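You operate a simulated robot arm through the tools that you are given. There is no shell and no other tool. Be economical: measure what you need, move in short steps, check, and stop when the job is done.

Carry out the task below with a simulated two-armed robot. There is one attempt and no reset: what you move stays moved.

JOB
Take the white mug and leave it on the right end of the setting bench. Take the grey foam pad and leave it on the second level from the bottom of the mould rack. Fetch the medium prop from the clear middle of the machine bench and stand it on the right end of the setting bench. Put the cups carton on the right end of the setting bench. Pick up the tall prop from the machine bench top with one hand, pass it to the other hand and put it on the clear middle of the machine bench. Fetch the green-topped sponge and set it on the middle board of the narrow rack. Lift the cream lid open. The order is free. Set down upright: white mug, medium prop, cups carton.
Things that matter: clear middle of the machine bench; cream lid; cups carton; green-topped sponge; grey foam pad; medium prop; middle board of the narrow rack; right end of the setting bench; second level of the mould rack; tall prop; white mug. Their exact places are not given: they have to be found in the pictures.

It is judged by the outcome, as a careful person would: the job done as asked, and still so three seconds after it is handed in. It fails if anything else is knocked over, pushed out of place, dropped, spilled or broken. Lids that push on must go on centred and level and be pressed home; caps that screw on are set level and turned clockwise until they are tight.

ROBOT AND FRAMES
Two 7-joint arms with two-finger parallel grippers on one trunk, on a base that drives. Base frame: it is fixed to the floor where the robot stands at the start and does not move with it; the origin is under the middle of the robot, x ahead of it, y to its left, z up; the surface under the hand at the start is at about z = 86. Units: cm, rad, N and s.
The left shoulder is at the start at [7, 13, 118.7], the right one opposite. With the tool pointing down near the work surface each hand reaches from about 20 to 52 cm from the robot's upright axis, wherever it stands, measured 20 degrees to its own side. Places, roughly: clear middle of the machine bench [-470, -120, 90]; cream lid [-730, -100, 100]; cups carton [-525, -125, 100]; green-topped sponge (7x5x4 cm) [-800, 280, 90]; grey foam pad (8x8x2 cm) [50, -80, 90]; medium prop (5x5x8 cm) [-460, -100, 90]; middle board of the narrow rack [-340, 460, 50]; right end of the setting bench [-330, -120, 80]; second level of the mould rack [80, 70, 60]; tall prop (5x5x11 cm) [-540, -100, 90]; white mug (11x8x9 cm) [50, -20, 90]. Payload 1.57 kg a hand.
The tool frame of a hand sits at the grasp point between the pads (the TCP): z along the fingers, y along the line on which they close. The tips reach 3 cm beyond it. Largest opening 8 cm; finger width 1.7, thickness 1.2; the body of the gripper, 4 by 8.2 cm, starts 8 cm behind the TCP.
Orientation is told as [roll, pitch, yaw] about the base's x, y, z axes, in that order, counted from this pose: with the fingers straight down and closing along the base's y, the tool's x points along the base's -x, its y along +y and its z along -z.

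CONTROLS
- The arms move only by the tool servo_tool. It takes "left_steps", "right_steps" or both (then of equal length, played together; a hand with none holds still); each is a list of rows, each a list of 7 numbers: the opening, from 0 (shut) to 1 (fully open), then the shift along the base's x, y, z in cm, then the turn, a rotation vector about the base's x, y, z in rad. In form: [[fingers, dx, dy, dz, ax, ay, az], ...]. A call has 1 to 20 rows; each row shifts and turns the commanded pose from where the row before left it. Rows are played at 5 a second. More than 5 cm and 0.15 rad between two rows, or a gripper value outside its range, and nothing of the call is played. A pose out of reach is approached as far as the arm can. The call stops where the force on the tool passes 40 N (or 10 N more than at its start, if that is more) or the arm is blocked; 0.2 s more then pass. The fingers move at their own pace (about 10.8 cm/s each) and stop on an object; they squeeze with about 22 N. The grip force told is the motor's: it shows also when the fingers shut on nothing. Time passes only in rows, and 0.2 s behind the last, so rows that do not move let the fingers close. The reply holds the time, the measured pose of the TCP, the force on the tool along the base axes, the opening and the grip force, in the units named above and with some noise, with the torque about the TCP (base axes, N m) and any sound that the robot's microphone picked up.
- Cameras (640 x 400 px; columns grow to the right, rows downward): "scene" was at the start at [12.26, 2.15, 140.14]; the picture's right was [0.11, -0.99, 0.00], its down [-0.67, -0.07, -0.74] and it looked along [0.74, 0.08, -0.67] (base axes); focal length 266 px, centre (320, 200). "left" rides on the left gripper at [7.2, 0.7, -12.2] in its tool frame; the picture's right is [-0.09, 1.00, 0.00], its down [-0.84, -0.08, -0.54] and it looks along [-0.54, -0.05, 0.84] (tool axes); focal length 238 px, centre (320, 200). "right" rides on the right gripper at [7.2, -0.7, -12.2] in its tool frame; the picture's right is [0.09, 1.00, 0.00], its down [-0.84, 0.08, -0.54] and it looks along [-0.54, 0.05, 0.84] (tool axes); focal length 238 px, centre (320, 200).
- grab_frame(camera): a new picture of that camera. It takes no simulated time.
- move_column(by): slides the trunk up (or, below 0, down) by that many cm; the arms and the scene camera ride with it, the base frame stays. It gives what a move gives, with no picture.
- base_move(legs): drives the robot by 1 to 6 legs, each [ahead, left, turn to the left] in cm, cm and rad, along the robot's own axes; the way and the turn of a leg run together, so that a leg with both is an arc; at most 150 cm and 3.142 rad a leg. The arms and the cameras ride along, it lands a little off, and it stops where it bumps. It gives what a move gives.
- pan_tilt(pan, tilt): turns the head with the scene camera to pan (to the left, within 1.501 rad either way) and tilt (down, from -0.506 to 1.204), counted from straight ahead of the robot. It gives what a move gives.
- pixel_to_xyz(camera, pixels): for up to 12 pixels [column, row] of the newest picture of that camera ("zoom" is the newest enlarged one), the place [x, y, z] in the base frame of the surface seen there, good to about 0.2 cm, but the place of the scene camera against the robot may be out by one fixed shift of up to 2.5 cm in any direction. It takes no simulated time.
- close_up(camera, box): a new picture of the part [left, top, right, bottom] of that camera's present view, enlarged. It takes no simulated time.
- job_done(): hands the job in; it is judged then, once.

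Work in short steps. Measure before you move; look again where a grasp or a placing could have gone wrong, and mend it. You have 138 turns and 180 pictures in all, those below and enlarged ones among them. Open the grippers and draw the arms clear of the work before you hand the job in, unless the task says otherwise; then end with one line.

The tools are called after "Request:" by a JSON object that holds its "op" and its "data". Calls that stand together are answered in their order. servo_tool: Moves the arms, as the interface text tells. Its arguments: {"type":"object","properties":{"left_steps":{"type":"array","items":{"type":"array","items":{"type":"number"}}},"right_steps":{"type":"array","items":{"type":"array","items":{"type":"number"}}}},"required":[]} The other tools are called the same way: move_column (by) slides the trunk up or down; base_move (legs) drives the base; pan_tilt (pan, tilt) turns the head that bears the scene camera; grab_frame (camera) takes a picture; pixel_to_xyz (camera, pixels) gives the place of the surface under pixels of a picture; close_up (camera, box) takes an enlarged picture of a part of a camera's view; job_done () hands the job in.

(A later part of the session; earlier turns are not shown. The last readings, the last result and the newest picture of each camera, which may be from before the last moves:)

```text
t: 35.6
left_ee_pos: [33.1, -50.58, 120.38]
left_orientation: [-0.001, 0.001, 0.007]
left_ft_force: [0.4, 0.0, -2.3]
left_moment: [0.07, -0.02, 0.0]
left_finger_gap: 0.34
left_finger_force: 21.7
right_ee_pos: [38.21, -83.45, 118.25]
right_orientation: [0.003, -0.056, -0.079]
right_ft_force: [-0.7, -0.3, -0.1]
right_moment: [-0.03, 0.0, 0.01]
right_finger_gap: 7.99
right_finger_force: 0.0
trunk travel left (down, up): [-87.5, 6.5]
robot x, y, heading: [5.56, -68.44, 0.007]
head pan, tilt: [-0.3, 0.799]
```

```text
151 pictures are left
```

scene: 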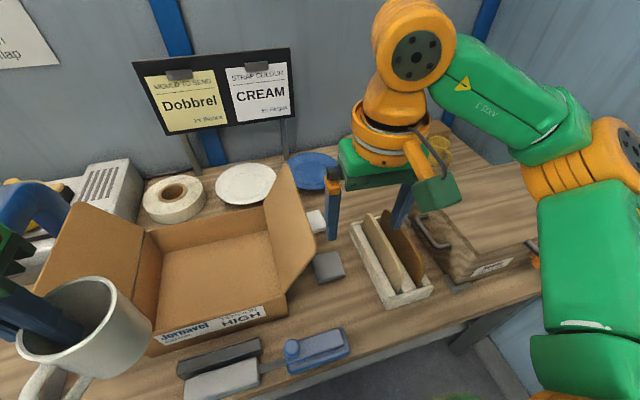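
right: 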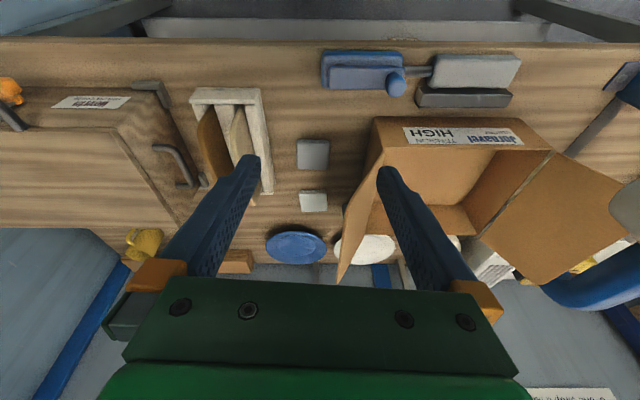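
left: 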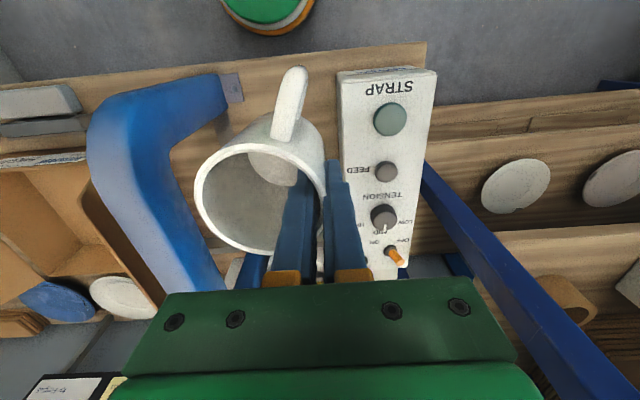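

It is free. The pad is at (329,266) in the scene. I go forward and down to (46,-83.6,104) while pitching back 0.4 rad.

Request:
{"op": "servo_tool", "data": {"right_steps": [[1, 2, 0, -3.5, 0, -0.09, 0], [1, 2, 0, -3.5, 0, -0.09, 0], [1, 2, 0, -3.5, 0, -0.09, 0], [1, 2, -0.1, -3.5, 0, -0.09, 0], [1, 0, 0, 0, 0, 0, 0]]}}

Request:
{"op": "grab_frame", "data": {"camera": "right"}}

Request:
{"op": "grab_frame", "data": {"camera": "scene"}}

```text
t: 36.8
left_ee_pos: [33.52, -50.26, 120.15]
left_orientation: [-0.002, 0.007, 0.008]
left_ft_force: [1.3, 0.1, -3.1]
left_moment: [0.08, 0.0, -0.01]
left_finger_gap: 0.37
left_finger_force: 22.0
right_ee_pos: [46.53, -83.45, 104.0]
right_orientation: [0.033, -0.41, -0.085]
right_ft_force: [0.1, -0.4, -0.9]
right_moment: [-0.03, 0.02, 0.01]
right_finger_gap: 8.0
right_finger_force: 0.2
trunk travel left (down, up): [-87.5, 6.5]
robot x, y, heading: [5.56, -68.82, 0.005]
head pan, tilt: [-0.3, 0.799]
```

```text
150 pictures are left
```

right: 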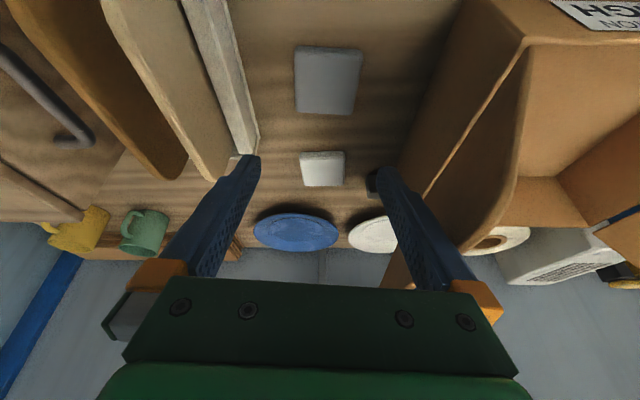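

```text
149 pictures are left
```

scene: 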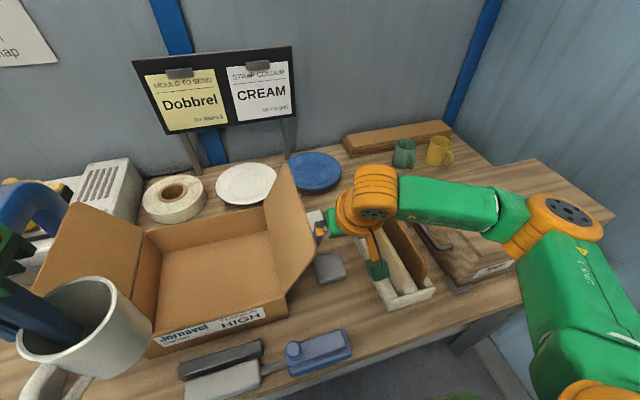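

The pad is at (327,80) in the right picture, between the fingers. I measure it again from here.

Request:
{"op": "pixel_to_xyz", "data": {"camera": "right", "pixels": [[298, 49], [359, 53], [353, 108], [297, 103], [327, 78], [250, 120], [240, 60], [520, 45], [505, 200]]}}

```text
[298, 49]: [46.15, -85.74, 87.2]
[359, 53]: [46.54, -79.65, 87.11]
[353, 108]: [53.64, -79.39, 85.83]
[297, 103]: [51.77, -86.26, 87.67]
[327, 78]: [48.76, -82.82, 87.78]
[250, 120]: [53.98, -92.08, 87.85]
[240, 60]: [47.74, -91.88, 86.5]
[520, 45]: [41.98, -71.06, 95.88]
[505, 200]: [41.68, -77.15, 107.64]
```

The pad is centred at (49.3,-82.9), about 6.5 cm wide. I come down to z≈90, centring at y=-82.9.

Request:
{"op": "servo_tool", "data": {"right_steps": [[1, 1, 0.3, -4, -0.03, 0, 0], [1, 1, 0.2, -4, 0, 0, 0], [1, 0, 0, -3, 0, 0, 0], [1, 0, 0, -2, 0, 0, 0], [1, 0, 0, -1, 0, 0, 0], [1, 0, 0, 0, 0, 0, 0]]}}

Request:
{"op": "grab_frame", "data": {"camera": "right"}}

```text
t: 38.2
left_ee_pos: [33.07, -50.44, 120.47]
left_orientation: [-0.001, 0.001, 0.006]
left_ft_force: [-0.8, 0.4, -2.0]
left_moment: [0.08, -0.04, 0.02]
left_finger_gap: 0.33
left_finger_force: 21.3
right_ee_pos: [48.09, -83.16, 90.19]
right_orientation: [0.004, -0.418, -0.075]
right_ft_force: [-0.5, 0.4, 0.5]
right_moment: [0.0, 0.02, 0.01]
right_finger_gap: 8.0
right_finger_force: 0.0
trunk travel left (down, up): [-87.5, 6.5]
robot x, y, heading: [5.15, -69.1, 0.005]
head pan, tilt: [-0.3, 0.799]
```

```text
148 pictures are left
```

right: 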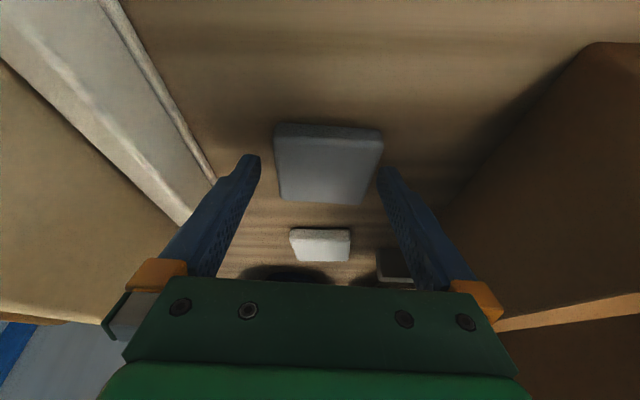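

The pad sits a bit right of the middle of the fingers. I shift +0.4 in y, go down 0.8 and close.

Request:
{"op": "servo_tool", "data": {"right_steps": [[1, 0.4, 0.45, 0, 0, 0, 0], [1, 0, 0, -0.8, 0, 0, 0], [1, 0, 0, 0, 0, 0, 0], [0.3, 0, 0, 0, 0, 0, 0], [0.3, 0, 0, 0, 0, 0, 0], [0.3, 0, 0, 0, 0, 0, 0]]}}

Request:
{"op": "grab_frame", "data": {"camera": "right"}}

```text
t: 39.6
left_ee_pos: [33.14, -50.59, 120.38]
left_orientation: [-0.001, 0.002, 0.007]
left_ft_force: [-0.1, 0.2, -4.0]
left_moment: [0.07, -0.01, 0.0]
left_finger_gap: 0.36
left_finger_force: 21.8
right_ee_pos: [48.42, -82.64, 89.49]
right_orientation: [0.004, -0.416, -0.075]
right_ft_force: [-0.4, -0.5, -0.7]
right_moment: [0.02, 0.0, 0.05]
right_finger_gap: 6.85
right_finger_force: 22.0
trunk travel left (down, up): [-87.5, 6.5]
robot x, y, heading: [5.65, -68.72, 0.005]
head pan, tilt: [-0.3, 0.799]
```

```text
147 pictures are left
```

right: 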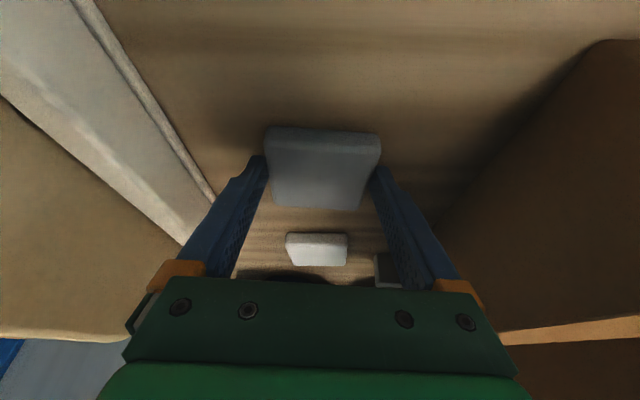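

The pad is gripped (gap 6.85). I lift it straight up, then back off the base.

Request:
{"op": "servo_tool", "data": {"right_steps": [[0.3, 0, 0, 2, 0, 0, 0], [0.3, 0, 0, 4, 0, 0, 0], [0.3, 0, 0, 4, 0, 0, 0], [0.3, 0, 0, 4, 0, 0, 0], [0.3, 0, 0, 4, 0, 0, 0], [0.3, 0, 0, 4, 0, 0, 0], [0.3, 0, 0, 4, 0, 0, 0]]}}

Request:
{"op": "base_move", "data": {"legs": [[-45, 0, 0]]}}

Request:
{"op": "pan_tilt", "data": {"pan": 0.8, "tilt": 0.5}}

Request:
{"op": "grab_frame", "data": {"camera": "scene"}}

Request:
{"op": "grab_frame", "data": {"camera": "right"}}

```text
t: 41.2
left_ee_pos: [33.08, -50.48, 120.26]
left_orientation: [0.0, 0.0, 0.006]
left_ft_force: [-0.2, 0.9, -2.3]
left_moment: [0.05, 0.03, -0.01]
left_finger_gap: 0.35
left_finger_force: 22.1
right_ee_pos: [48.48, -82.59, 115.47]
right_orientation: [0.003, -0.417, -0.073]
right_ft_force: [-0.5, 0.4, 0.0]
right_moment: [0.0, 0.01, 0.0]
right_finger_gap: 6.83
right_finger_force: 21.9
trunk travel left (down, up): [-87.5, 6.5]
robot x, y, heading: [4.98, -68.64, 0.006]
head pan, tilt: [-0.3, 0.799]
```

```text
t: 43.9
left_ee_pos: [-11.66, -50.58, 120.38]
left_orientation: [-0.001, 0.002, 0.008]
left_ft_force: [0.0, 0.0, -3.4]
left_moment: [0.06, -0.01, -0.02]
left_finger_gap: 0.35
left_finger_force: 22.0
right_ee_pos: [3.9, -82.79, 115.41]
right_orientation: [0.003, -0.416, -0.072]
right_ft_force: [-0.3, 0.4, -0.1]
right_moment: [0.04, 0.0, 0.0]
right_finger_gap: 6.88
right_finger_force: 22.1
trunk travel left (down, up): [-87.5, 6.5]
robot x, y, heading: [-39.3, -69.36, 0.008]
head pan, tilt: [-0.3, 0.799]
```

```text
t: 45.2
left_ee_pos: [-11.84, -50.63, 120.42]
left_orientation: [0.0, -0.001, 0.007]
left_ft_force: [0.3, 0.8, -2.6]
left_moment: [0.05, -0.02, -0.03]
left_finger_gap: 0.36
left_finger_force: 22.2
right_ee_pos: [3.59, -82.89, 115.42]
right_orientation: [0.003, -0.418, -0.072]
right_ft_force: [0.6, 0.0, -0.3]
right_moment: [0.01, 0.01, -0.01]
right_finger_gap: 6.84
right_finger_force: 21.7
trunk travel left (down, up): [-87.5, 6.5]
robot x, y, heading: [-39.21, -69.07, 0.002]
head pan, tilt: [0.799, 0.499]
```

```text
146 pictures are left
```

scene: 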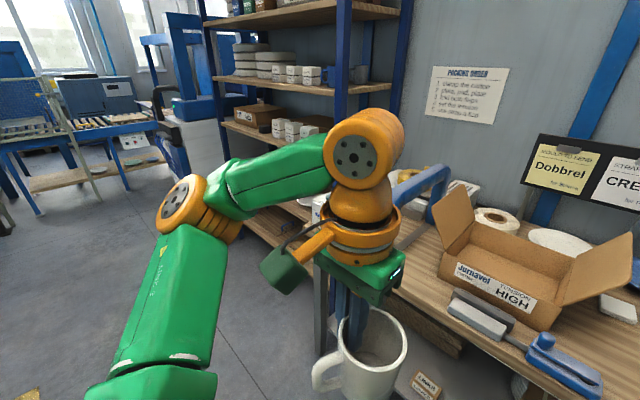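

```text
145 pictures are left
```

right: 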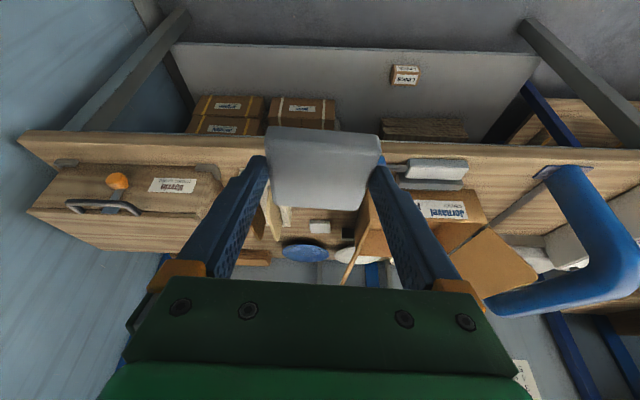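

The pad is held. I sidestep left about 140 cm, well back from the bench, to face the mould rack.

Request:
{"op": "base_move", "data": {"legs": [[0, 140, 0]]}}

Request:
{"op": "pan_tilt", "data": {"pan": 0, "tilt": 0.6}}

Request:
{"op": "grab_frame", "data": {"camera": "scene"}}

```text
t: 52.2
left_ee_pos: [-13.27, 88.52, 120.46]
left_orientation: [-0.001, 0.001, 0.013]
left_ft_force: [0.3, -0.6, -2.7]
left_moment: [0.08, -0.02, -0.02]
left_finger_gap: 0.37
left_finger_force: 22.1
right_ee_pos: [2.43, 56.52, 115.48]
right_orientation: [0.003, -0.417, -0.065]
right_ft_force: [-0.7, -0.7, 1.5]
right_moment: [-0.01, 0.0, -0.01]
right_finger_gap: 6.85
right_finger_force: 21.8
trunk travel left (down, up): [-87.5, 6.5]
robot x, y, heading: [-40.58, 70.07, 0.007]
head pan, tilt: [0.799, 0.499]
```

```text
t: 53.3
left_ee_pos: [-13.27, 88.62, 120.48]
left_orientation: [-0.002, 0.002, 0.015]
left_ft_force: [0.1, 0.3, -3.0]
left_moment: [0.08, -0.03, 0.0]
left_finger_gap: 0.33
left_finger_force: 21.9
right_ee_pos: [2.41, 56.63, 115.4]
right_orientation: [0.004, -0.418, -0.065]
right_ft_force: [-0.3, 0.4, -1.4]
right_moment: [0.01, -0.03, -0.01]
right_finger_gap: 6.85
right_finger_force: 22.3
trunk travel left (down, up): [-87.5, 6.5]
robot x, y, heading: [-40.47, 69.8, 0.016]
head pan, tilt: [0.0, 0.6]
```

```text
144 pictures are left
```

scene: 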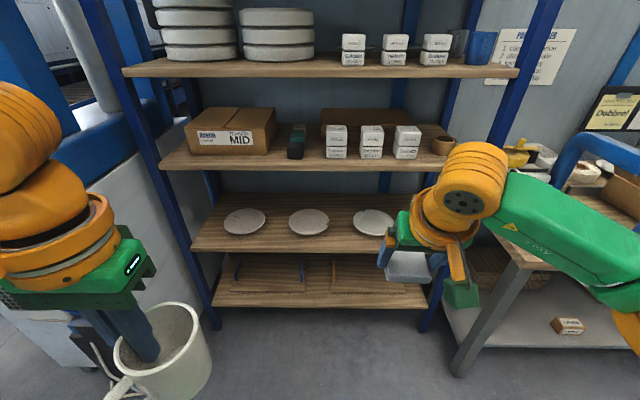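

The rack's second board from the bottom holds three plates at (245..375,222). I measure the board, the plates, and the board above.

Request:
{"op": "pixel_to_xyz", "data": {"camera": "scene", "pixels": [[245, 240], [340, 240], [420, 240], [245, 222], [310, 222], [373, 222], [275, 205], [340, 200], [340, 165], [340, 300], [225, 248], [300, 210]]}}

Request:
{"op": "close_up", "data": {"camera": "scene", "box": [170, 140, 450, 315]}}

```text
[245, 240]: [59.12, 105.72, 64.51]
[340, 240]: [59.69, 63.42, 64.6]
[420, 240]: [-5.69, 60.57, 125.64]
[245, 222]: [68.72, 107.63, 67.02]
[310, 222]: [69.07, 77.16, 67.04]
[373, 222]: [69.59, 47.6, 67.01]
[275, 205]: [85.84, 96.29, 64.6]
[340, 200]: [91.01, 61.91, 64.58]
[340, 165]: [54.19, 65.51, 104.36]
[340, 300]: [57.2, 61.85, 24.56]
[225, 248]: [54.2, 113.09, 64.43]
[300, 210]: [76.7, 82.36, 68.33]
```

```text
2.29 times, centred on (310, 228) of scene
```

zoom: 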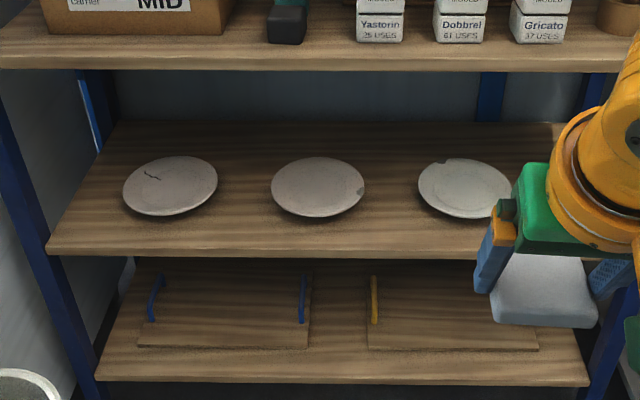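

The board is at z≈64.9, front edge x≈55. The gap between the middle and right plates is around y≈60.5, so I'll set the pad near the front there. I lower the trunk 20 cm and approach part way.

Request:
{"op": "move_column", "data": {"by": -20}}

Request:
{"op": "base_move", "data": {"legs": [[38, 4, 0]]}}

Request:
{"op": "servo_tool", "data": {"right_steps": [[0.3, 0, 0, -4, 0, 0, 0], [0.3, 0, 0, -4, 0, 0, 0], [0.3, 0, 0, -4, 0, 0, 0], [0.3, 0, 0, -4, 0, 0, 0], [0.3, 0, 0, -3, 0, 0, 0], [0.3, 0, 0, 0, 0, 0, 0]]}}

Request:
{"op": "grab_frame", "data": {"camera": "right"}}

Request:
{"op": "grab_frame", "data": {"camera": "scene"}}

```text
t: 55.5
left_ee_pos: [-13.33, 88.66, 100.47]
left_orientation: [0.0, 0.0, 0.013]
left_ft_force: [0.3, -0.1, -2.6]
left_moment: [0.06, 0.01, 0.0]
left_finger_gap: 0.37
left_finger_force: 21.8
right_ee_pos: [2.47, 56.63, 95.37]
right_orientation: [0.003, -0.417, -0.068]
right_ft_force: [0.5, 0.9, -0.1]
right_moment: [0.01, -0.02, -0.02]
right_finger_gap: 6.85
right_finger_force: 21.6
trunk travel left (down, up): [-67.5, 26.5]
robot x, y, heading: [-40.71, 70.41, 0.013]
head pan, tilt: [0.0, 0.6]
```

```text
t: 57.9
left_ee_pos: [24.81, 93.06, 100.4]
left_orientation: [0.0, -0.001, 0.016]
left_ft_force: [0.1, 0.9, -3.0]
left_moment: [0.08, -0.03, -0.02]
left_finger_gap: 0.35
left_finger_force: 22.1
right_ee_pos: [40.55, 60.92, 95.52]
right_orientation: [0.003, -0.417, -0.065]
right_ft_force: [-0.1, -0.6, -0.8]
right_moment: [0.01, 0.03, 0.0]
right_finger_gap: 6.84
right_finger_force: 22.4
trunk travel left (down, up): [-67.5, 26.5]
robot x, y, heading: [-2.2, 74.6, 0.016]
head pan, tilt: [0.0, 0.6]
```

```text
t: 59.3
left_ee_pos: [24.64, 93.16, 100.42]
left_orientation: [-0.002, 0.002, 0.017]
left_ft_force: [0.2, 0.2, -2.4]
left_moment: [0.09, -0.06, -0.03]
left_finger_gap: 0.36
left_finger_force: 22.3
right_ee_pos: [40.52, 61.08, 76.41]
right_orientation: [0.005, -0.417, -0.065]
right_ft_force: [-0.1, 0.3, -0.4]
right_moment: [0.0, 0.03, -0.05]
right_finger_gap: 6.84
right_finger_force: 22.3
trunk travel left (down, up): [-67.5, 26.5]
robot x, y, heading: [-2.22, 74.52, 0.012]
head pan, tilt: [0.0, 0.6]
```

```text
142 pictures are left
```

right: 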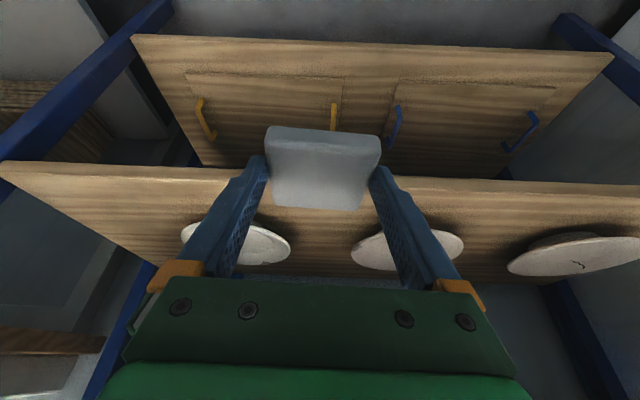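

```text
141 pictures are left
```

scene: 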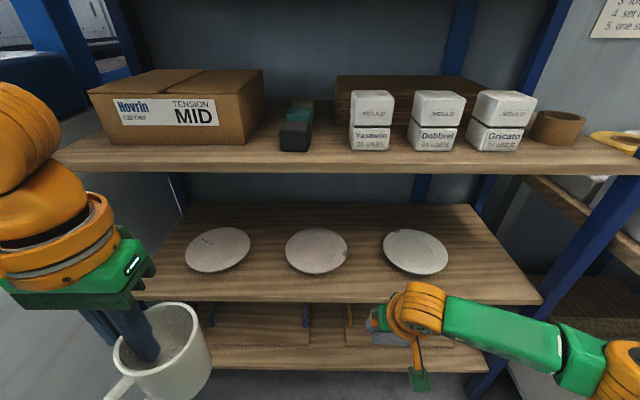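

The right picture shows the gap between the plates, from (290,245) to (352,250). I measure it accurately from this camera.

Request:
{"op": "pixel_to_xyz", "data": {"camera": "right", "pixels": [[287, 245], [272, 231], [355, 250], [370, 236], [400, 232], [300, 220], [340, 225], [320, 250], [200, 180], [470, 190], [265, 240], [440, 185]]}}

```text
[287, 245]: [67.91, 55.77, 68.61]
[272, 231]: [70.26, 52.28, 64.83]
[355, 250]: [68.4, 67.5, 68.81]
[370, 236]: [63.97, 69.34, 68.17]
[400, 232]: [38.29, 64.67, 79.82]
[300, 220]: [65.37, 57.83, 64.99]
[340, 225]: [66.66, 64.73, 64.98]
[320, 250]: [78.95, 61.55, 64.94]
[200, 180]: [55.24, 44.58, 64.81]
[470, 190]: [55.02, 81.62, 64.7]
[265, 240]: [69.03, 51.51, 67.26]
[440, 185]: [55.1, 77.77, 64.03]
```

Board top z=64.9, front edge x=55.1, gap centre y≈61.6. I drive 18 cm ahead and check before lowering.

Request:
{"op": "base_move", "data": {"legs": [[18, 0.5, -0.012]]}}

Request:
{"op": "grab_frame", "data": {"camera": "right"}}

Request:
{"op": "grab_frame", "data": {"camera": "scene"}}

```text
t: 60.8
left_ee_pos: [42.78, 93.33, 100.4]
left_orientation: [0.001, 0.0, 0.004]
left_ft_force: [0.3, 0.1, -1.7]
left_moment: [0.09, -0.04, -0.05]
left_finger_gap: 0.35
left_finger_force: 22.7
right_ee_pos: [58.18, 61.04, 76.48]
right_orientation: [0.003, -0.419, -0.079]
right_ft_force: [-0.2, 0.5, 0.3]
right_moment: [-0.03, -0.01, 0.02]
right_finger_gap: 6.85
right_finger_force: 22.1
trunk travel left (down, up): [-67.5, 26.5]
robot x, y, heading: [15.12, 75.24, -0.001]
head pan, tilt: [0.0, 0.6]
```

```text
140 pictures are left
```

right: 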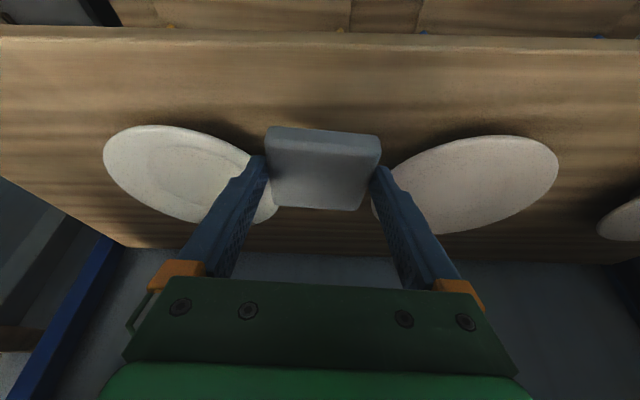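

```text
139 pictures are left
```

scene: 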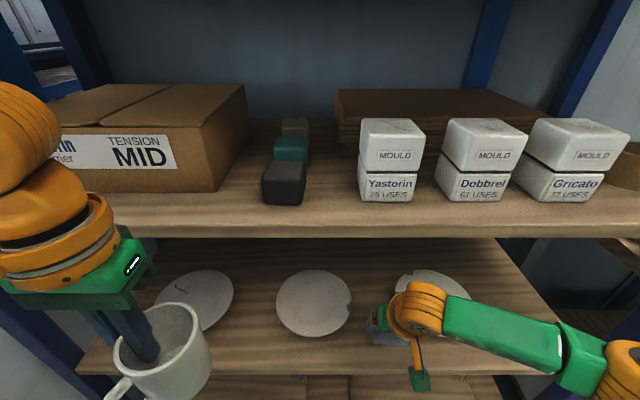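

The pad is in line with the gap, in front of the plates. I lower it to the board.

Request:
{"op": "servo_tool", "data": {"right_steps": [[0.3, 0.4, 0.45, -3, 0, 0, 0], [0.3, 0, 0, -3, 0, 0, 0], [0.3, 0, 0, -1, 0, 0, 0], [0.3, 0, 0, -0.5, 0, 0, 0], [0.3, 0, 0, 0, 0, 0, 0]]}}

Request:
{"op": "grab_frame", "data": {"camera": "right"}}

```text
t: 62.0
left_ee_pos: [42.8, 93.32, 100.35]
left_orientation: [0.0, 0.001, 0.003]
left_ft_force: [0.4, -1.4, -2.7]
left_moment: [0.07, -0.02, 0.02]
left_finger_gap: 0.35
left_finger_force: 22.5
right_ee_pos: [58.61, 61.57, 68.79]
right_orientation: [0.002, -0.418, -0.078]
right_ft_force: [0.0, -0.4, -0.3]
right_moment: [0.0, -0.01, 0.01]
right_finger_gap: 6.84
right_finger_force: 21.6
trunk travel left (down, up): [-67.5, 26.5]
robot x, y, heading: [15.1, 75.05, -0.003]
head pan, tilt: [0.0, 0.6]
```

```text
138 pictures are left
```

right: 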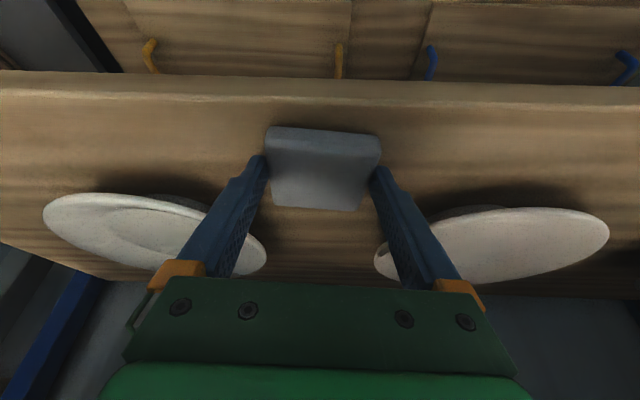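

Almost down, with no contact force yet. I lower 0.2 to 0.4 more, open slowly and lift.

Request:
{"op": "servo_tool", "data": {"right_steps": [[0.3, 0, 0, -0.2, 0, 0, 0], [0.3, 0, 0, -0.15, 0, 0, 0], [0.9, 0, 0, 0, 0, 0, 0], [1, 0, 0, 0, 0, 0, 0], [1, 0, 0, 0, 0, 0, 0]]}}

Request:
{"op": "grab_frame", "data": {"camera": "right"}}

```text
t: 63.2
left_ee_pos: [42.92, 93.32, 100.49]
left_orientation: [0.0, 0.003, 0.002]
left_ft_force: [-0.1, 0.1, -2.4]
left_moment: [0.1, -0.03, 0.02]
left_finger_gap: 0.36
left_finger_force: 22.1
right_ee_pos: [58.76, 61.51, 68.47]
right_orientation: [0.004, -0.418, -0.077]
right_ft_force: [0.2, -0.1, -0.1]
right_moment: [0.01, -0.02, 0.02]
right_finger_gap: 8.01
right_finger_force: 0.0
trunk travel left (down, up): [-67.5, 26.5]
robot x, y, heading: [15.33, 74.99, -0.001]
head pan, tilt: [0.0, 0.6]
```

```text
137 pictures are left
```

right: 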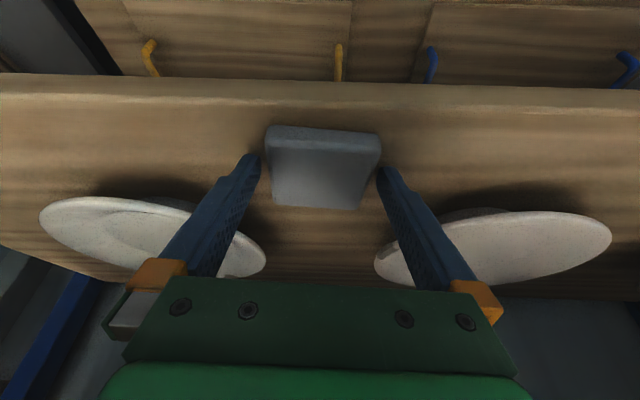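

The pad lies on the board. I lift away, unpitch, back off 70 cm and turn round to look at the workshop.

Request:
{"op": "servo_tool", "data": {"right_steps": [[1, -1.5, 0, 3.5, 0, 0, 0], [1, -1.5, 0, 3.5, 0, 0, 0], [1, -1.5, 0, 3, 0, 0, 0]]}}

Request:
{"op": "base_move", "data": {"legs": [[-70, 0, 0], [0, 0, 3.14]]}}

Request:
{"op": "servo_tool", "data": {"right_steps": [[1, 0, 0, 3, 0, -0.1, 0], [1, 0, 0, 3, 0, -0.1, 0], [1, 0, 0, 3, 0, -0.1, 0], [1, 0, 0, 3, 0, -0.1, 0]]}}

Request:
{"op": "pan_tilt", "data": {"pan": 0, "tilt": 0.15}}

Request:
{"op": "grab_frame", "data": {"camera": "scene"}}

Request:
{"op": "pan_tilt", "data": {"pan": 0.8, "tilt": 0.3}}

Request:
{"op": "grab_frame", "data": {"camera": "scene"}}

```text
t: 64.0
left_ee_pos: [42.85, 93.27, 100.39]
left_orientation: [0.001, 0.002, 0.002]
left_ft_force: [-0.2, 0.7, -1.9]
left_moment: [0.07, 0.0, -0.01]
left_finger_gap: 0.34
left_finger_force: 22.2
right_ee_pos: [54.12, 61.58, 78.5]
right_orientation: [0.003, -0.416, -0.079]
right_ft_force: [0.2, 0.2, -0.7]
right_moment: [0.02, 0.01, 0.0]
right_finger_gap: 8.02
right_finger_force: 0.1
trunk travel left (down, up): [-67.5, 26.5]
robot x, y, heading: [15.4, 75.15, -0.003]
head pan, tilt: [0.0, 0.6]
```

```text
t: 75.2
left_ee_pos: [-82.1, 56.87, 100.31]
left_orientation: [0.0, 0.002, -3.133]
left_ft_force: [0.2, 0.0, -3.0]
left_moment: [-0.1, 0.05, -0.01]
left_finger_gap: 0.34
left_finger_force: 21.5
right_ee_pos: [-93.69, 88.61, 78.45]
right_orientation: [0.005, -0.417, 3.072]
right_ft_force: [0.4, -0.2, 0.2]
right_moment: [-0.04, 0.0, 0.0]
right_finger_gap: 8.0
right_finger_force: 0.1
trunk travel left (down, up): [-67.5, 26.5]
robot x, y, heading: [-54.24, 75.59, -3.137]
head pan, tilt: [0.0, 0.6]
```

```text
t: 76.2
left_ee_pos: [-82.15, 56.67, 100.35]
left_orientation: [-0.002, 0.002, -3.133]
left_ft_force: [0.2, -0.3, -2.2]
left_moment: [-0.08, 0.02, 0.01]
left_finger_gap: 0.38
left_finger_force: 22.4
right_ee_pos: [-93.53, 88.54, 90.57]
right_orientation: [-0.025, -0.013, 3.076]
right_ft_force: [0.5, 0.5, 0.4]
right_moment: [0.0, 0.04, -0.03]
right_finger_gap: 7.98
right_finger_force: 0.1
trunk travel left (down, up): [-67.5, 26.5]
robot x, y, heading: [-54.74, 75.21, -3.135]
head pan, tilt: [0.0, 0.6]
```

```text
t: 77.1
left_ee_pos: [-82.05, 56.97, 100.4]
left_orientation: [-0.002, 0.001, -3.132]
left_ft_force: [-0.2, -0.1, -2.6]
left_moment: [-0.07, 0.0, 0.0]
left_finger_gap: 0.33
left_finger_force: 22.2
right_ee_pos: [-93.71, 88.65, 90.49]
right_orientation: [-0.025, -0.019, 3.074]
right_ft_force: [0.0, 0.2, 0.1]
right_moment: [0.0, 0.0, 0.04]
right_finger_gap: 8.01
right_finger_force: 0.0
trunk travel left (down, up): [-67.5, 26.5]
robot x, y, heading: [-54.3, 75.06, -3.139]
head pan, tilt: [0.0, 0.15]
```

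```text
136 pictures are left
```

scene: 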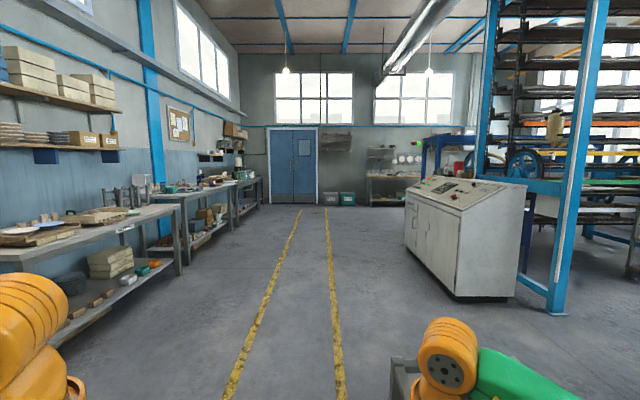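

```text
t: 78.2
left_ee_pos: [-82.18, 56.93, 100.33]
left_orientation: [0.0, 0.003, -3.134]
left_ft_force: [0.1, 0.3, -2.8]
left_moment: [-0.08, 0.03, -0.03]
left_finger_gap: 0.36
left_finger_force: 22.0
right_ee_pos: [-93.5, 88.52, 90.58]
right_orientation: [-0.024, -0.019, 3.074]
right_ft_force: [0.4, -0.4, -0.1]
right_moment: [0.05, -0.01, -0.02]
right_finger_gap: 8.0
right_finger_force: 0.1
trunk travel left (down, up): [-67.5, 26.5]
robot x, y, heading: [-54.24, 75.43, -3.137]
head pan, tilt: [0.799, 0.3]
```

```text
135 pictures are left
```

scene: 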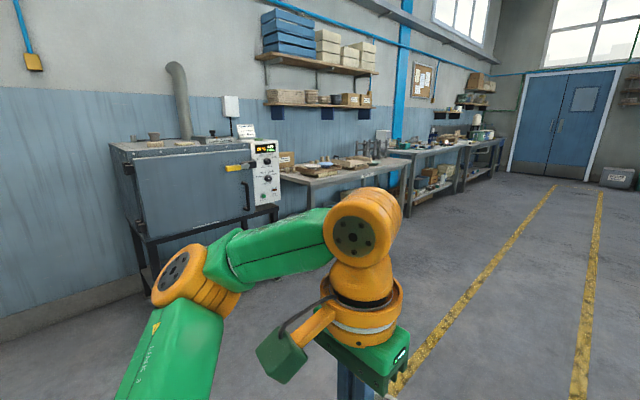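

I see the kiln, then the setting bench, then the machine bench along the -y wall. I measure a few points to plan the drive.

Request:
{"op": "pixel_to_xyz", "data": {"camera": "scene", "pixels": [[310, 182], [420, 152], [330, 170], [395, 155], [250, 175], [480, 140], [290, 165], [400, 205], [140, 190], [590, 300]]}}

Request:
{"op": "close_up", "data": {"camera": "scene", "box": [250, 80, 520, 220]}}

```text
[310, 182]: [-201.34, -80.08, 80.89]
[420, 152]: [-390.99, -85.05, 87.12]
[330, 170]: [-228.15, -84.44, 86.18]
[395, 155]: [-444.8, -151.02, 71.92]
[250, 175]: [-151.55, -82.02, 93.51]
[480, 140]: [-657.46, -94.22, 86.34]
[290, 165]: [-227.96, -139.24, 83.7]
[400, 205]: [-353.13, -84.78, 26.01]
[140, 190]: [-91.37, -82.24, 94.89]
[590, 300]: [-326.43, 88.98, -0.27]
```

```text
2.37 times, centred on (385, 150) of scene
```

zoom: 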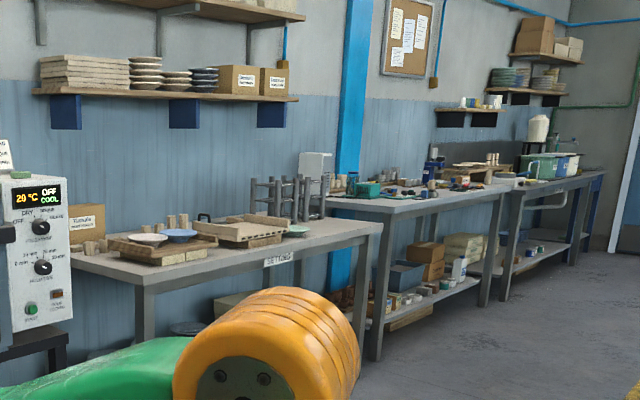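

The setting bench spans x≈-200 to -345, front y≈-82, top about 83. I raise the trunk and drive there, ending in front of its right end facing it.

Request:
{"op": "move_column", "data": {"by": 25}}

Request:
{"op": "base_move", "data": {"legs": [[150, 0, 0], [118, 90, 0], [0, 0, 1.567]]}}

Request:
{"op": "pan_tilt", "data": {"pan": 0, "tilt": 0.5}}

Request:
{"op": "grab_frame", "data": {"camera": "scene"}}

```text
t: 80.8
left_ee_pos: [-82.16, 56.84, 125.4]
left_orientation: [-0.001, 0.001, -3.134]
left_ft_force: [0.2, 0.2, -2.8]
left_moment: [-0.12, 0.0, 0.0]
left_finger_gap: 0.37
left_finger_force: 22.2
right_ee_pos: [-93.53, 88.58, 115.61]
right_orientation: [-0.026, -0.018, 3.077]
right_ft_force: [-0.1, 0.0, 0.1]
right_moment: [0.03, 0.0, 0.0]
right_finger_gap: 8.0
right_finger_force: 0.1
trunk travel left (down, up): [-92.5, 1.5]
robot x, y, heading: [-54.62, 75.23, -3.134]
head pan, tilt: [0.799, 0.3]
```

```text
t: 99.0
left_ee_pos: [-305.36, -41.8, 125.43]
left_orientation: [0.0, 0.001, -1.59]
left_ft_force: [0.8, -0.2, -3.7]
left_moment: [-0.06, -0.08, 0.03]
left_finger_gap: 0.35
left_finger_force: 21.7
right_ee_pos: [-337.33, -52.39, 115.56]
right_orientation: [-0.026, -0.016, -1.664]
right_ft_force: [-0.3, 0.3, 0.6]
right_moment: [0.01, 0.0, -0.01]
right_finger_gap: 7.99
right_finger_force: 0.0
trunk travel left (down, up): [-92.5, 1.5]
robot x, y, heading: [-323.16, -14.24, -1.592]
head pan, tilt: [0.799, 0.3]
```

```text
t: 100.1
left_ee_pos: [-305.19, -41.8, 125.58]
left_orientation: [-0.001, 0.003, -1.59]
left_ft_force: [0.4, 0.4, -3.7]
left_moment: [0.0, -0.11, 0.03]
left_finger_gap: 0.36
left_finger_force: 22.0
right_ee_pos: [-337.24, -52.41, 115.52]
right_orientation: [-0.023, -0.018, -1.665]
right_ft_force: [-0.1, -0.4, -0.3]
right_moment: [0.02, 0.03, 0.05]
right_finger_gap: 8.03
right_finger_force: 0.0
trunk travel left (down, up): [-92.5, 1.5]
robot x, y, heading: [-322.87, -13.63, -1.589]
head pan, tilt: [0.0, 0.499]
```

```text
133 pictures are left
```

scene: 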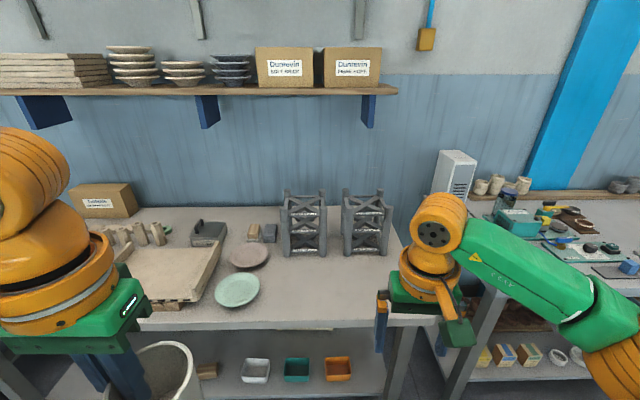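

The right end is free between the green plate (237,290) and the bench end (390,300), in front of the two grey frames. I measure it.

Request:
{"op": "pixel_to_xyz", "data": {"camera": "scene", "pixels": [[262, 290], [237, 290], [300, 310], [380, 310], [405, 300], [300, 255], [340, 260], [390, 260], [285, 240], [385, 230], [300, 322], [249, 255]]}}

Request:
{"op": "grab_frame", "data": {"camera": "right"}}

Request:
{"op": "pixel_to_xyz", "data": {"camera": "right", "pixels": [[320, 150], [340, 120], [250, 100], [420, 150], [480, 150], [320, 220]]}}

```text
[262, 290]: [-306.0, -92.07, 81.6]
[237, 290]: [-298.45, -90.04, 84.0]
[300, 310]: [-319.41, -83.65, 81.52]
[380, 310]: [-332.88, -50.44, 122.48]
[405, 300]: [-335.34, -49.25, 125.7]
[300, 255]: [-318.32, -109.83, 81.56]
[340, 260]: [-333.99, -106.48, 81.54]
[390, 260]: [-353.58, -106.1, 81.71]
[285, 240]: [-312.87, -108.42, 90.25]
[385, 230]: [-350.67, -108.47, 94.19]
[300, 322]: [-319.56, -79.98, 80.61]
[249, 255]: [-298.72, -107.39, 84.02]
```

```text
132 pictures are left
```

right: 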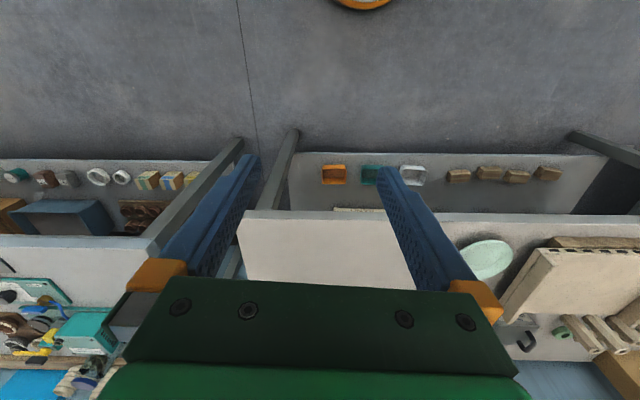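

```text
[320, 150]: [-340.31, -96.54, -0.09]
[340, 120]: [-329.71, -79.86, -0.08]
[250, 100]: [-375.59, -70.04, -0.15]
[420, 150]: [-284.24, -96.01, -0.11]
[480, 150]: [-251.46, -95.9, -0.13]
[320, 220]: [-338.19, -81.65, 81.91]
```

Free area: x -309 to -355, y -82 to -106, top z≈81.8. I'll put the mug near (-319,-93), leaving room for the prop and the carton. I drive up to the bench.

Request:
{"op": "base_move", "data": {"legs": [[34, -9, 0.02]]}}

Request:
{"op": "servo_tool", "data": {"left_steps": [[0, 0, -3, -3, 0, 0, 0], [0, 0, -3, -3, 0, 0, 0], [0, 0, -3, -3, 0, 0, 0], [0, 0, -3, -4, 0, 0, 0], [0, 0, -3, -4, 0, 0, 0], [0, 0, 0, -5, 0, 0, 0], [0, 0, 0, 0, 0, 0, 0]]}}

Request:
{"op": "pan_tilt", "data": {"pan": 0.3, "tilt": 0.7}}

Request:
{"op": "grab_frame", "data": {"camera": "scene"}}

Request:
{"op": "grab_frame", "data": {"camera": "left"}}

```text
t: 102.4
left_ee_pos: [-314.05, -74.87, 125.45]
left_orientation: [0.001, 0.0, -1.572]
left_ft_force: [0.9, 0.1, -2.2]
left_moment: [-0.02, -0.03, -0.04]
left_finger_gap: 0.37
left_finger_force: 22.2
right_ee_pos: [-345.93, -86.24, 115.69]
right_orientation: [-0.026, -0.019, -1.644]
right_ft_force: [0.2, 0.6, 0.2]
right_moment: [-0.07, 0.01, 0.02]
right_finger_gap: 8.0
right_finger_force: 0.0
trunk travel left (down, up): [-92.5, 1.5]
robot x, y, heading: [-332.25, -47.6, -1.572]
head pan, tilt: [0.0, 0.499]
```

```text
t: 104.0
left_ee_pos: [-314.3, -90.12, 103.28]
left_orientation: [-0.001, 0.001, -1.572]
left_ft_force: [-0.3, -0.3, -2.4]
left_moment: [0.0, -0.04, 0.03]
left_finger_gap: 0.37
left_finger_force: 21.7
right_ee_pos: [-346.01, -86.42, 115.56]
right_orientation: [-0.024, -0.017, -1.645]
right_ft_force: [0.0, 0.2, 0.2]
right_moment: [0.01, 0.01, 0.0]
right_finger_gap: 7.97
right_finger_force: 0.0
trunk travel left (down, up): [-92.5, 1.5]
robot x, y, heading: [-332.34, -47.48, -1.573]
head pan, tilt: [0.0, 0.499]
```

```text
t: 104.8
left_ee_pos: [-314.26, -90.21, 103.41]
left_orientation: [0.001, 0.001, -1.571]
left_ft_force: [0.1, -0.1, -1.3]
left_moment: [-0.02, -0.05, 0.02]
left_finger_gap: 0.35
left_finger_force: 21.6
right_ee_pos: [-346.04, -86.43, 115.58]
right_orientation: [-0.024, -0.018, -1.643]
right_ft_force: [0.2, 0.3, -0.6]
right_moment: [-0.03, 0.0, -0.02]
right_finger_gap: 8.0
right_finger_force: 0.1
trunk travel left (down, up): [-92.5, 1.5]
robot x, y, heading: [-332.43, -47.02, -1.565]
head pan, tilt: [0.3, 0.7]
```

```text
131 pictures are left
```

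scene: 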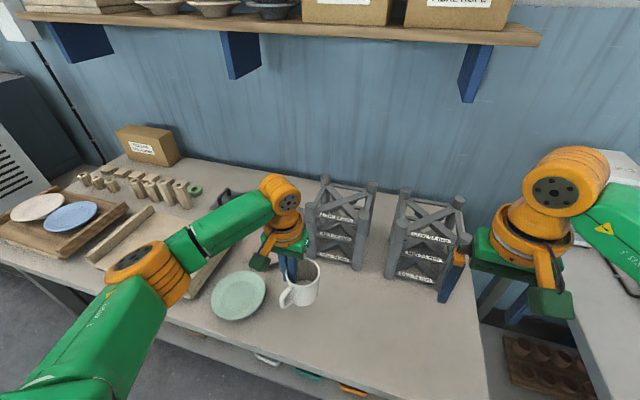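

```text
130 pictures are left
```

left: 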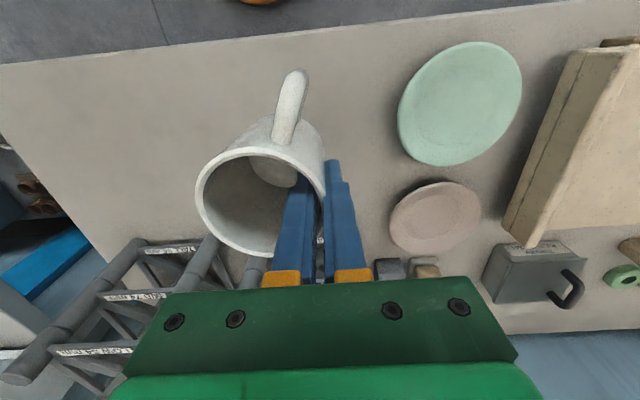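

The path is clear. I shift 1.8 cm to the right, lower to just above the bench, then feel for contact.

Request:
{"op": "servo_tool", "data": {"left_steps": [[0, -1.8, -0.5, -4, 0, 0, 0], [0, 0, 0, -4, 0, 0, 0], [0, 0, 0, -4, 0, 0, 0], [0, 0, 0, -2, 0, 0, 0], [0, 0, 0, -0.6, 0, 0, 0], [0, 0, 0, -0.3, 0, 0, 0], [0, 0, 0, 0, 0, 0, 0]]}}

Request:
{"op": "close_up", "data": {"camera": "scene", "box": [220, 220, 380, 340]}}

```text
t: 106.4
left_ee_pos: [-316.15, -90.79, 88.43]
left_orientation: [0.001, 0.003, -1.571]
left_ft_force: [-0.7, 0.5, -2.4]
left_moment: [-0.01, -0.05, -0.02]
left_finger_gap: 0.33
left_finger_force: 22.3
right_ee_pos: [-346.06, -86.4, 115.7]
right_orientation: [-0.024, -0.018, -1.644]
right_ft_force: [-0.1, 0.2, -0.5]
right_moment: [-0.02, -0.02, 0.0]
right_finger_gap: 7.99
right_finger_force: 0.1
trunk travel left (down, up): [-92.5, 1.5]
robot x, y, heading: [-332.32, -47.49, -1.569]
head pan, tilt: [0.3, 0.7]
```

```text
3.33 times, centred on (300, 280) of scene
```

zoom: 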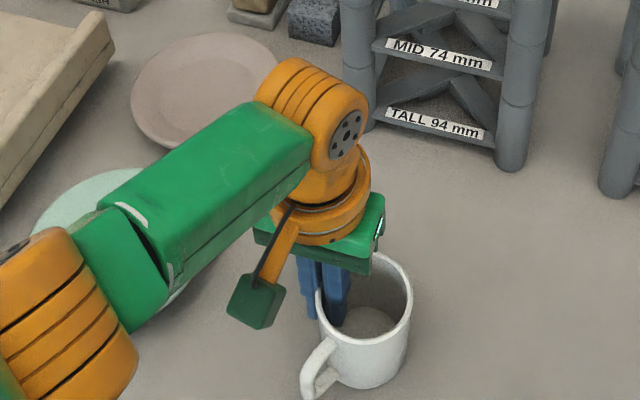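

The mug is close to the bench and force is still only its weight. I step down gently until it touches.

Request:
{"op": "servo_tool", "data": {"left_steps": [[0, 0, 0, -0.2, 0, 0, 0], [0, 0, 0, -0.2, 0, 0, 0], [0, 0, 0, 0, 0, 0, 0]]}}

Request:
{"op": "close_up", "data": {"camera": "left", "box": [160, 60, 480, 260]}}

```text
t: 107.2
left_ee_pos: [-316.11, -90.54, 88.09]
left_orientation: [0.001, -0.003, -1.572]
left_ft_force: [3.7, -4.0, 14.4]
left_moment: [-0.06, 0.65, 0.14]
left_finger_gap: 0.35
left_finger_force: 21.8
right_ee_pos: [-345.9, -86.26, 115.62]
right_orientation: [-0.023, -0.019, -1.643]
right_ft_force: [0.5, 1.2, 0.4]
right_moment: [0.01, 0.01, 0.02]
right_finger_gap: 8.0
right_finger_force: 0.1
trunk travel left (down, up): [-92.5, 1.5]
robot x, y, heading: [-332.49, -47.56, -1.575]
head pan, tilt: [0.3, 0.7]
```

```text
2.00 times, centred on (320, 160) of left
```

zoom: 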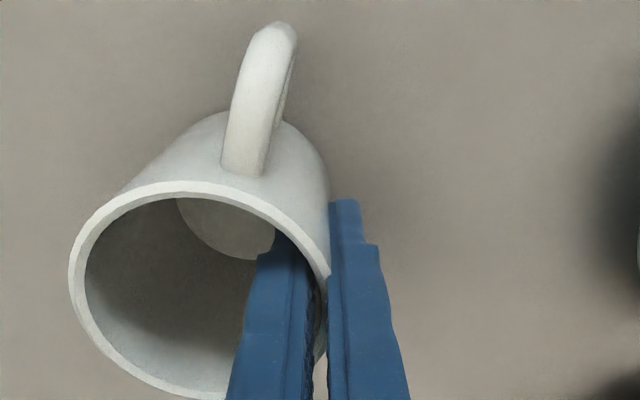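

Contact shows 14 N upward, so the mug stands. I back off 0.1 cm, open to half and rise.

Request:
{"op": "servo_tool", "data": {"left_steps": [[0, 0, 0, 0.1, 0, 0, 0], [0.35, 0, 0, 0, 0, 0, 0], [0.35, 0, 0, 0, 0, 0, 0], [0.35, 0, 0, 3, 0, 0, 0], [0.35, 0, 0, 4, 0, 0, 0], [0.35, 0, 0, 5, 0, 0, 0], [0.35, 0, 0, 5, 0, 0, 0], [0.35, 0, 0, 5, 0, 0, 0]]}}

Request:
{"op": "close_up", "data": {"camera": "scene", "box": [160, 160, 480, 360]}}

```text
t: 109.0
left_ee_pos: [-315.98, -90.68, 110.35]
left_orientation: [0.001, 0.001, -1.569]
left_ft_force: [-0.6, 0.2, -0.2]
left_moment: [-0.01, 0.0, 0.01]
left_finger_gap: 2.79
left_finger_force: 0.1
right_ee_pos: [-345.93, -86.27, 115.58]
right_orientation: [-0.026, -0.019, -1.644]
right_ft_force: [0.4, -0.3, -0.3]
right_moment: [-0.02, -0.02, -0.02]
right_finger_gap: 7.99
right_finger_force: 0.1
trunk travel left (down, up): [-92.5, 1.5]
robot x, y, heading: [-332.88, -47.62, -1.575]
head pan, tilt: [0.3, 0.7]
```

```text
2.00 times, centred on (320, 260) of scene
```

zoom: 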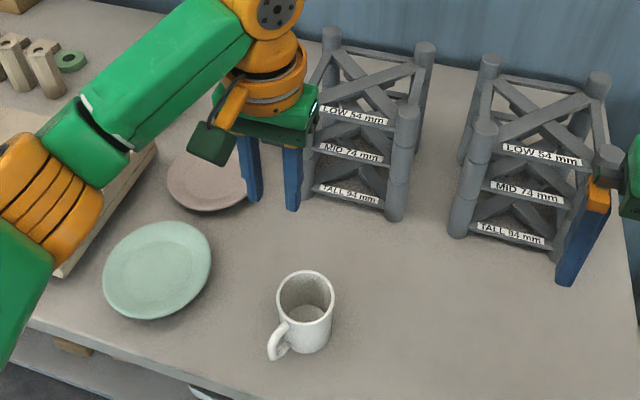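

The mug stands well. Next I back off and go to the machine bench to look for the props and the cups carton.

Request:
{"op": "servo_tool", "data": {"left_steps": [[0.5, 0, 4, 3, 0, 0, 0], [0.5, 0, 4, 2, 0, 0, 0], [0.5, 0, 4, 2, 0, 0, 0]]}}

Request:
{"op": "base_move", "data": {"legs": [[-28, 0, 0], [0, -140, 0]]}}

Request:
{"op": "pan_tilt", "data": {"pan": 0, "tilt": 0.55}}

Request:
{"op": "grab_frame", "data": {"camera": "scene"}}

Request:
{"op": "pan_tilt", "data": {"pan": -0.6, "tilt": 0.5}}

Request:
{"op": "grab_frame", "data": {"camera": "scene"}}

```text
t: 109.8
left_ee_pos: [-316.03, -78.57, 117.07]
left_orientation: [0.0, 0.001, -1.571]
left_ft_force: [0.0, 0.5, 0.1]
left_moment: [-0.02, -0.04, 0.01]
left_finger_gap: 3.99
left_finger_force: 0.1
right_ee_pos: [-345.94, -86.31, 115.65]
right_orientation: [-0.025, -0.019, -1.644]
right_ft_force: [0.4, -0.4, -0.2]
right_moment: [-0.02, -0.04, -0.02]
right_finger_gap: 7.99
right_finger_force: 0.1
trunk travel left (down, up): [-92.5, 1.5]
robot x, y, heading: [-332.52, -47.39, -1.572]
head pan, tilt: [0.3, 0.7]
```

```text
t: 118.3
left_ee_pos: [-456.48, -50.62, 117.13]
left_orientation: [-0.001, 0.001, -1.571]
left_ft_force: [0.6, 1.0, -0.1]
left_moment: [0.01, 0.02, -0.04]
left_finger_gap: 4.01
left_finger_force: 0.0
right_ee_pos: [-486.33, -58.17, 115.61]
right_orientation: [-0.025, -0.018, -1.645]
right_ft_force: [-1.1, -0.5, 0.6]
right_moment: [0.04, 0.02, -0.03]
right_finger_gap: 8.01
right_finger_force: 0.1
trunk travel left (down, up): [-92.5, 1.5]
robot x, y, heading: [-472.91, -19.5, -1.572]
head pan, tilt: [0.3, 0.7]
```

```text
t: 119.1
left_ee_pos: [-456.5, -50.59, 117.18]
left_orientation: [0.0, 0.003, -1.57]
left_ft_force: [0.4, 0.2, -0.4]
left_moment: [0.02, 0.04, -0.02]
left_finger_gap: 4.02
left_finger_force: 0.1
right_ee_pos: [-486.44, -58.24, 115.55]
right_orientation: [-0.025, -0.018, -1.643]
right_ft_force: [0.7, -0.6, 0.0]
right_moment: [0.01, -0.02, -0.04]
right_finger_gap: 8.0
right_finger_force: 0.1
trunk travel left (down, up): [-92.5, 1.5]
robot x, y, heading: [-472.62, -19.46, -1.571]
head pan, tilt: [0.0, 0.55]
```

```text
126 pictures are left
```

scene: 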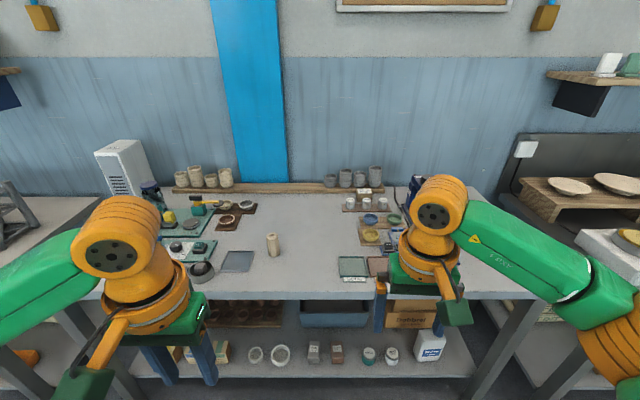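

```text
t: 120.1
left_ee_pos: [-456.37, -50.64, 117.18]
left_orientation: [0.0, 0.002, -1.572]
left_ft_force: [0.5, -0.6, 0.1]
left_moment: [-0.01, -0.01, 0.0]
left_finger_gap: 4.03
left_finger_force: 0.0
right_ee_pos: [-486.44, -58.28, 115.68]
right_orientation: [-0.023, -0.018, -1.645]
right_ft_force: [0.0, 0.0, -0.1]
right_moment: [0.01, -0.02, -0.01]
right_finger_gap: 8.0
right_finger_force: 0.1
trunk travel left (down, up): [-92.5, 1.5]
robot x, y, heading: [-473.2, -19.37, -1.571]
head pan, tilt: [-0.6, 0.499]
```

```text
125 pictures are left
```

scene: 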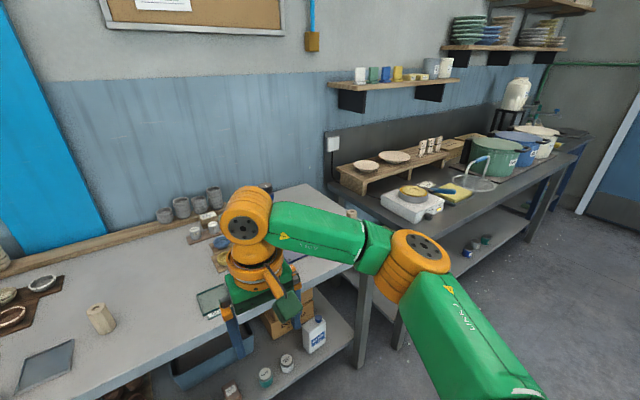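

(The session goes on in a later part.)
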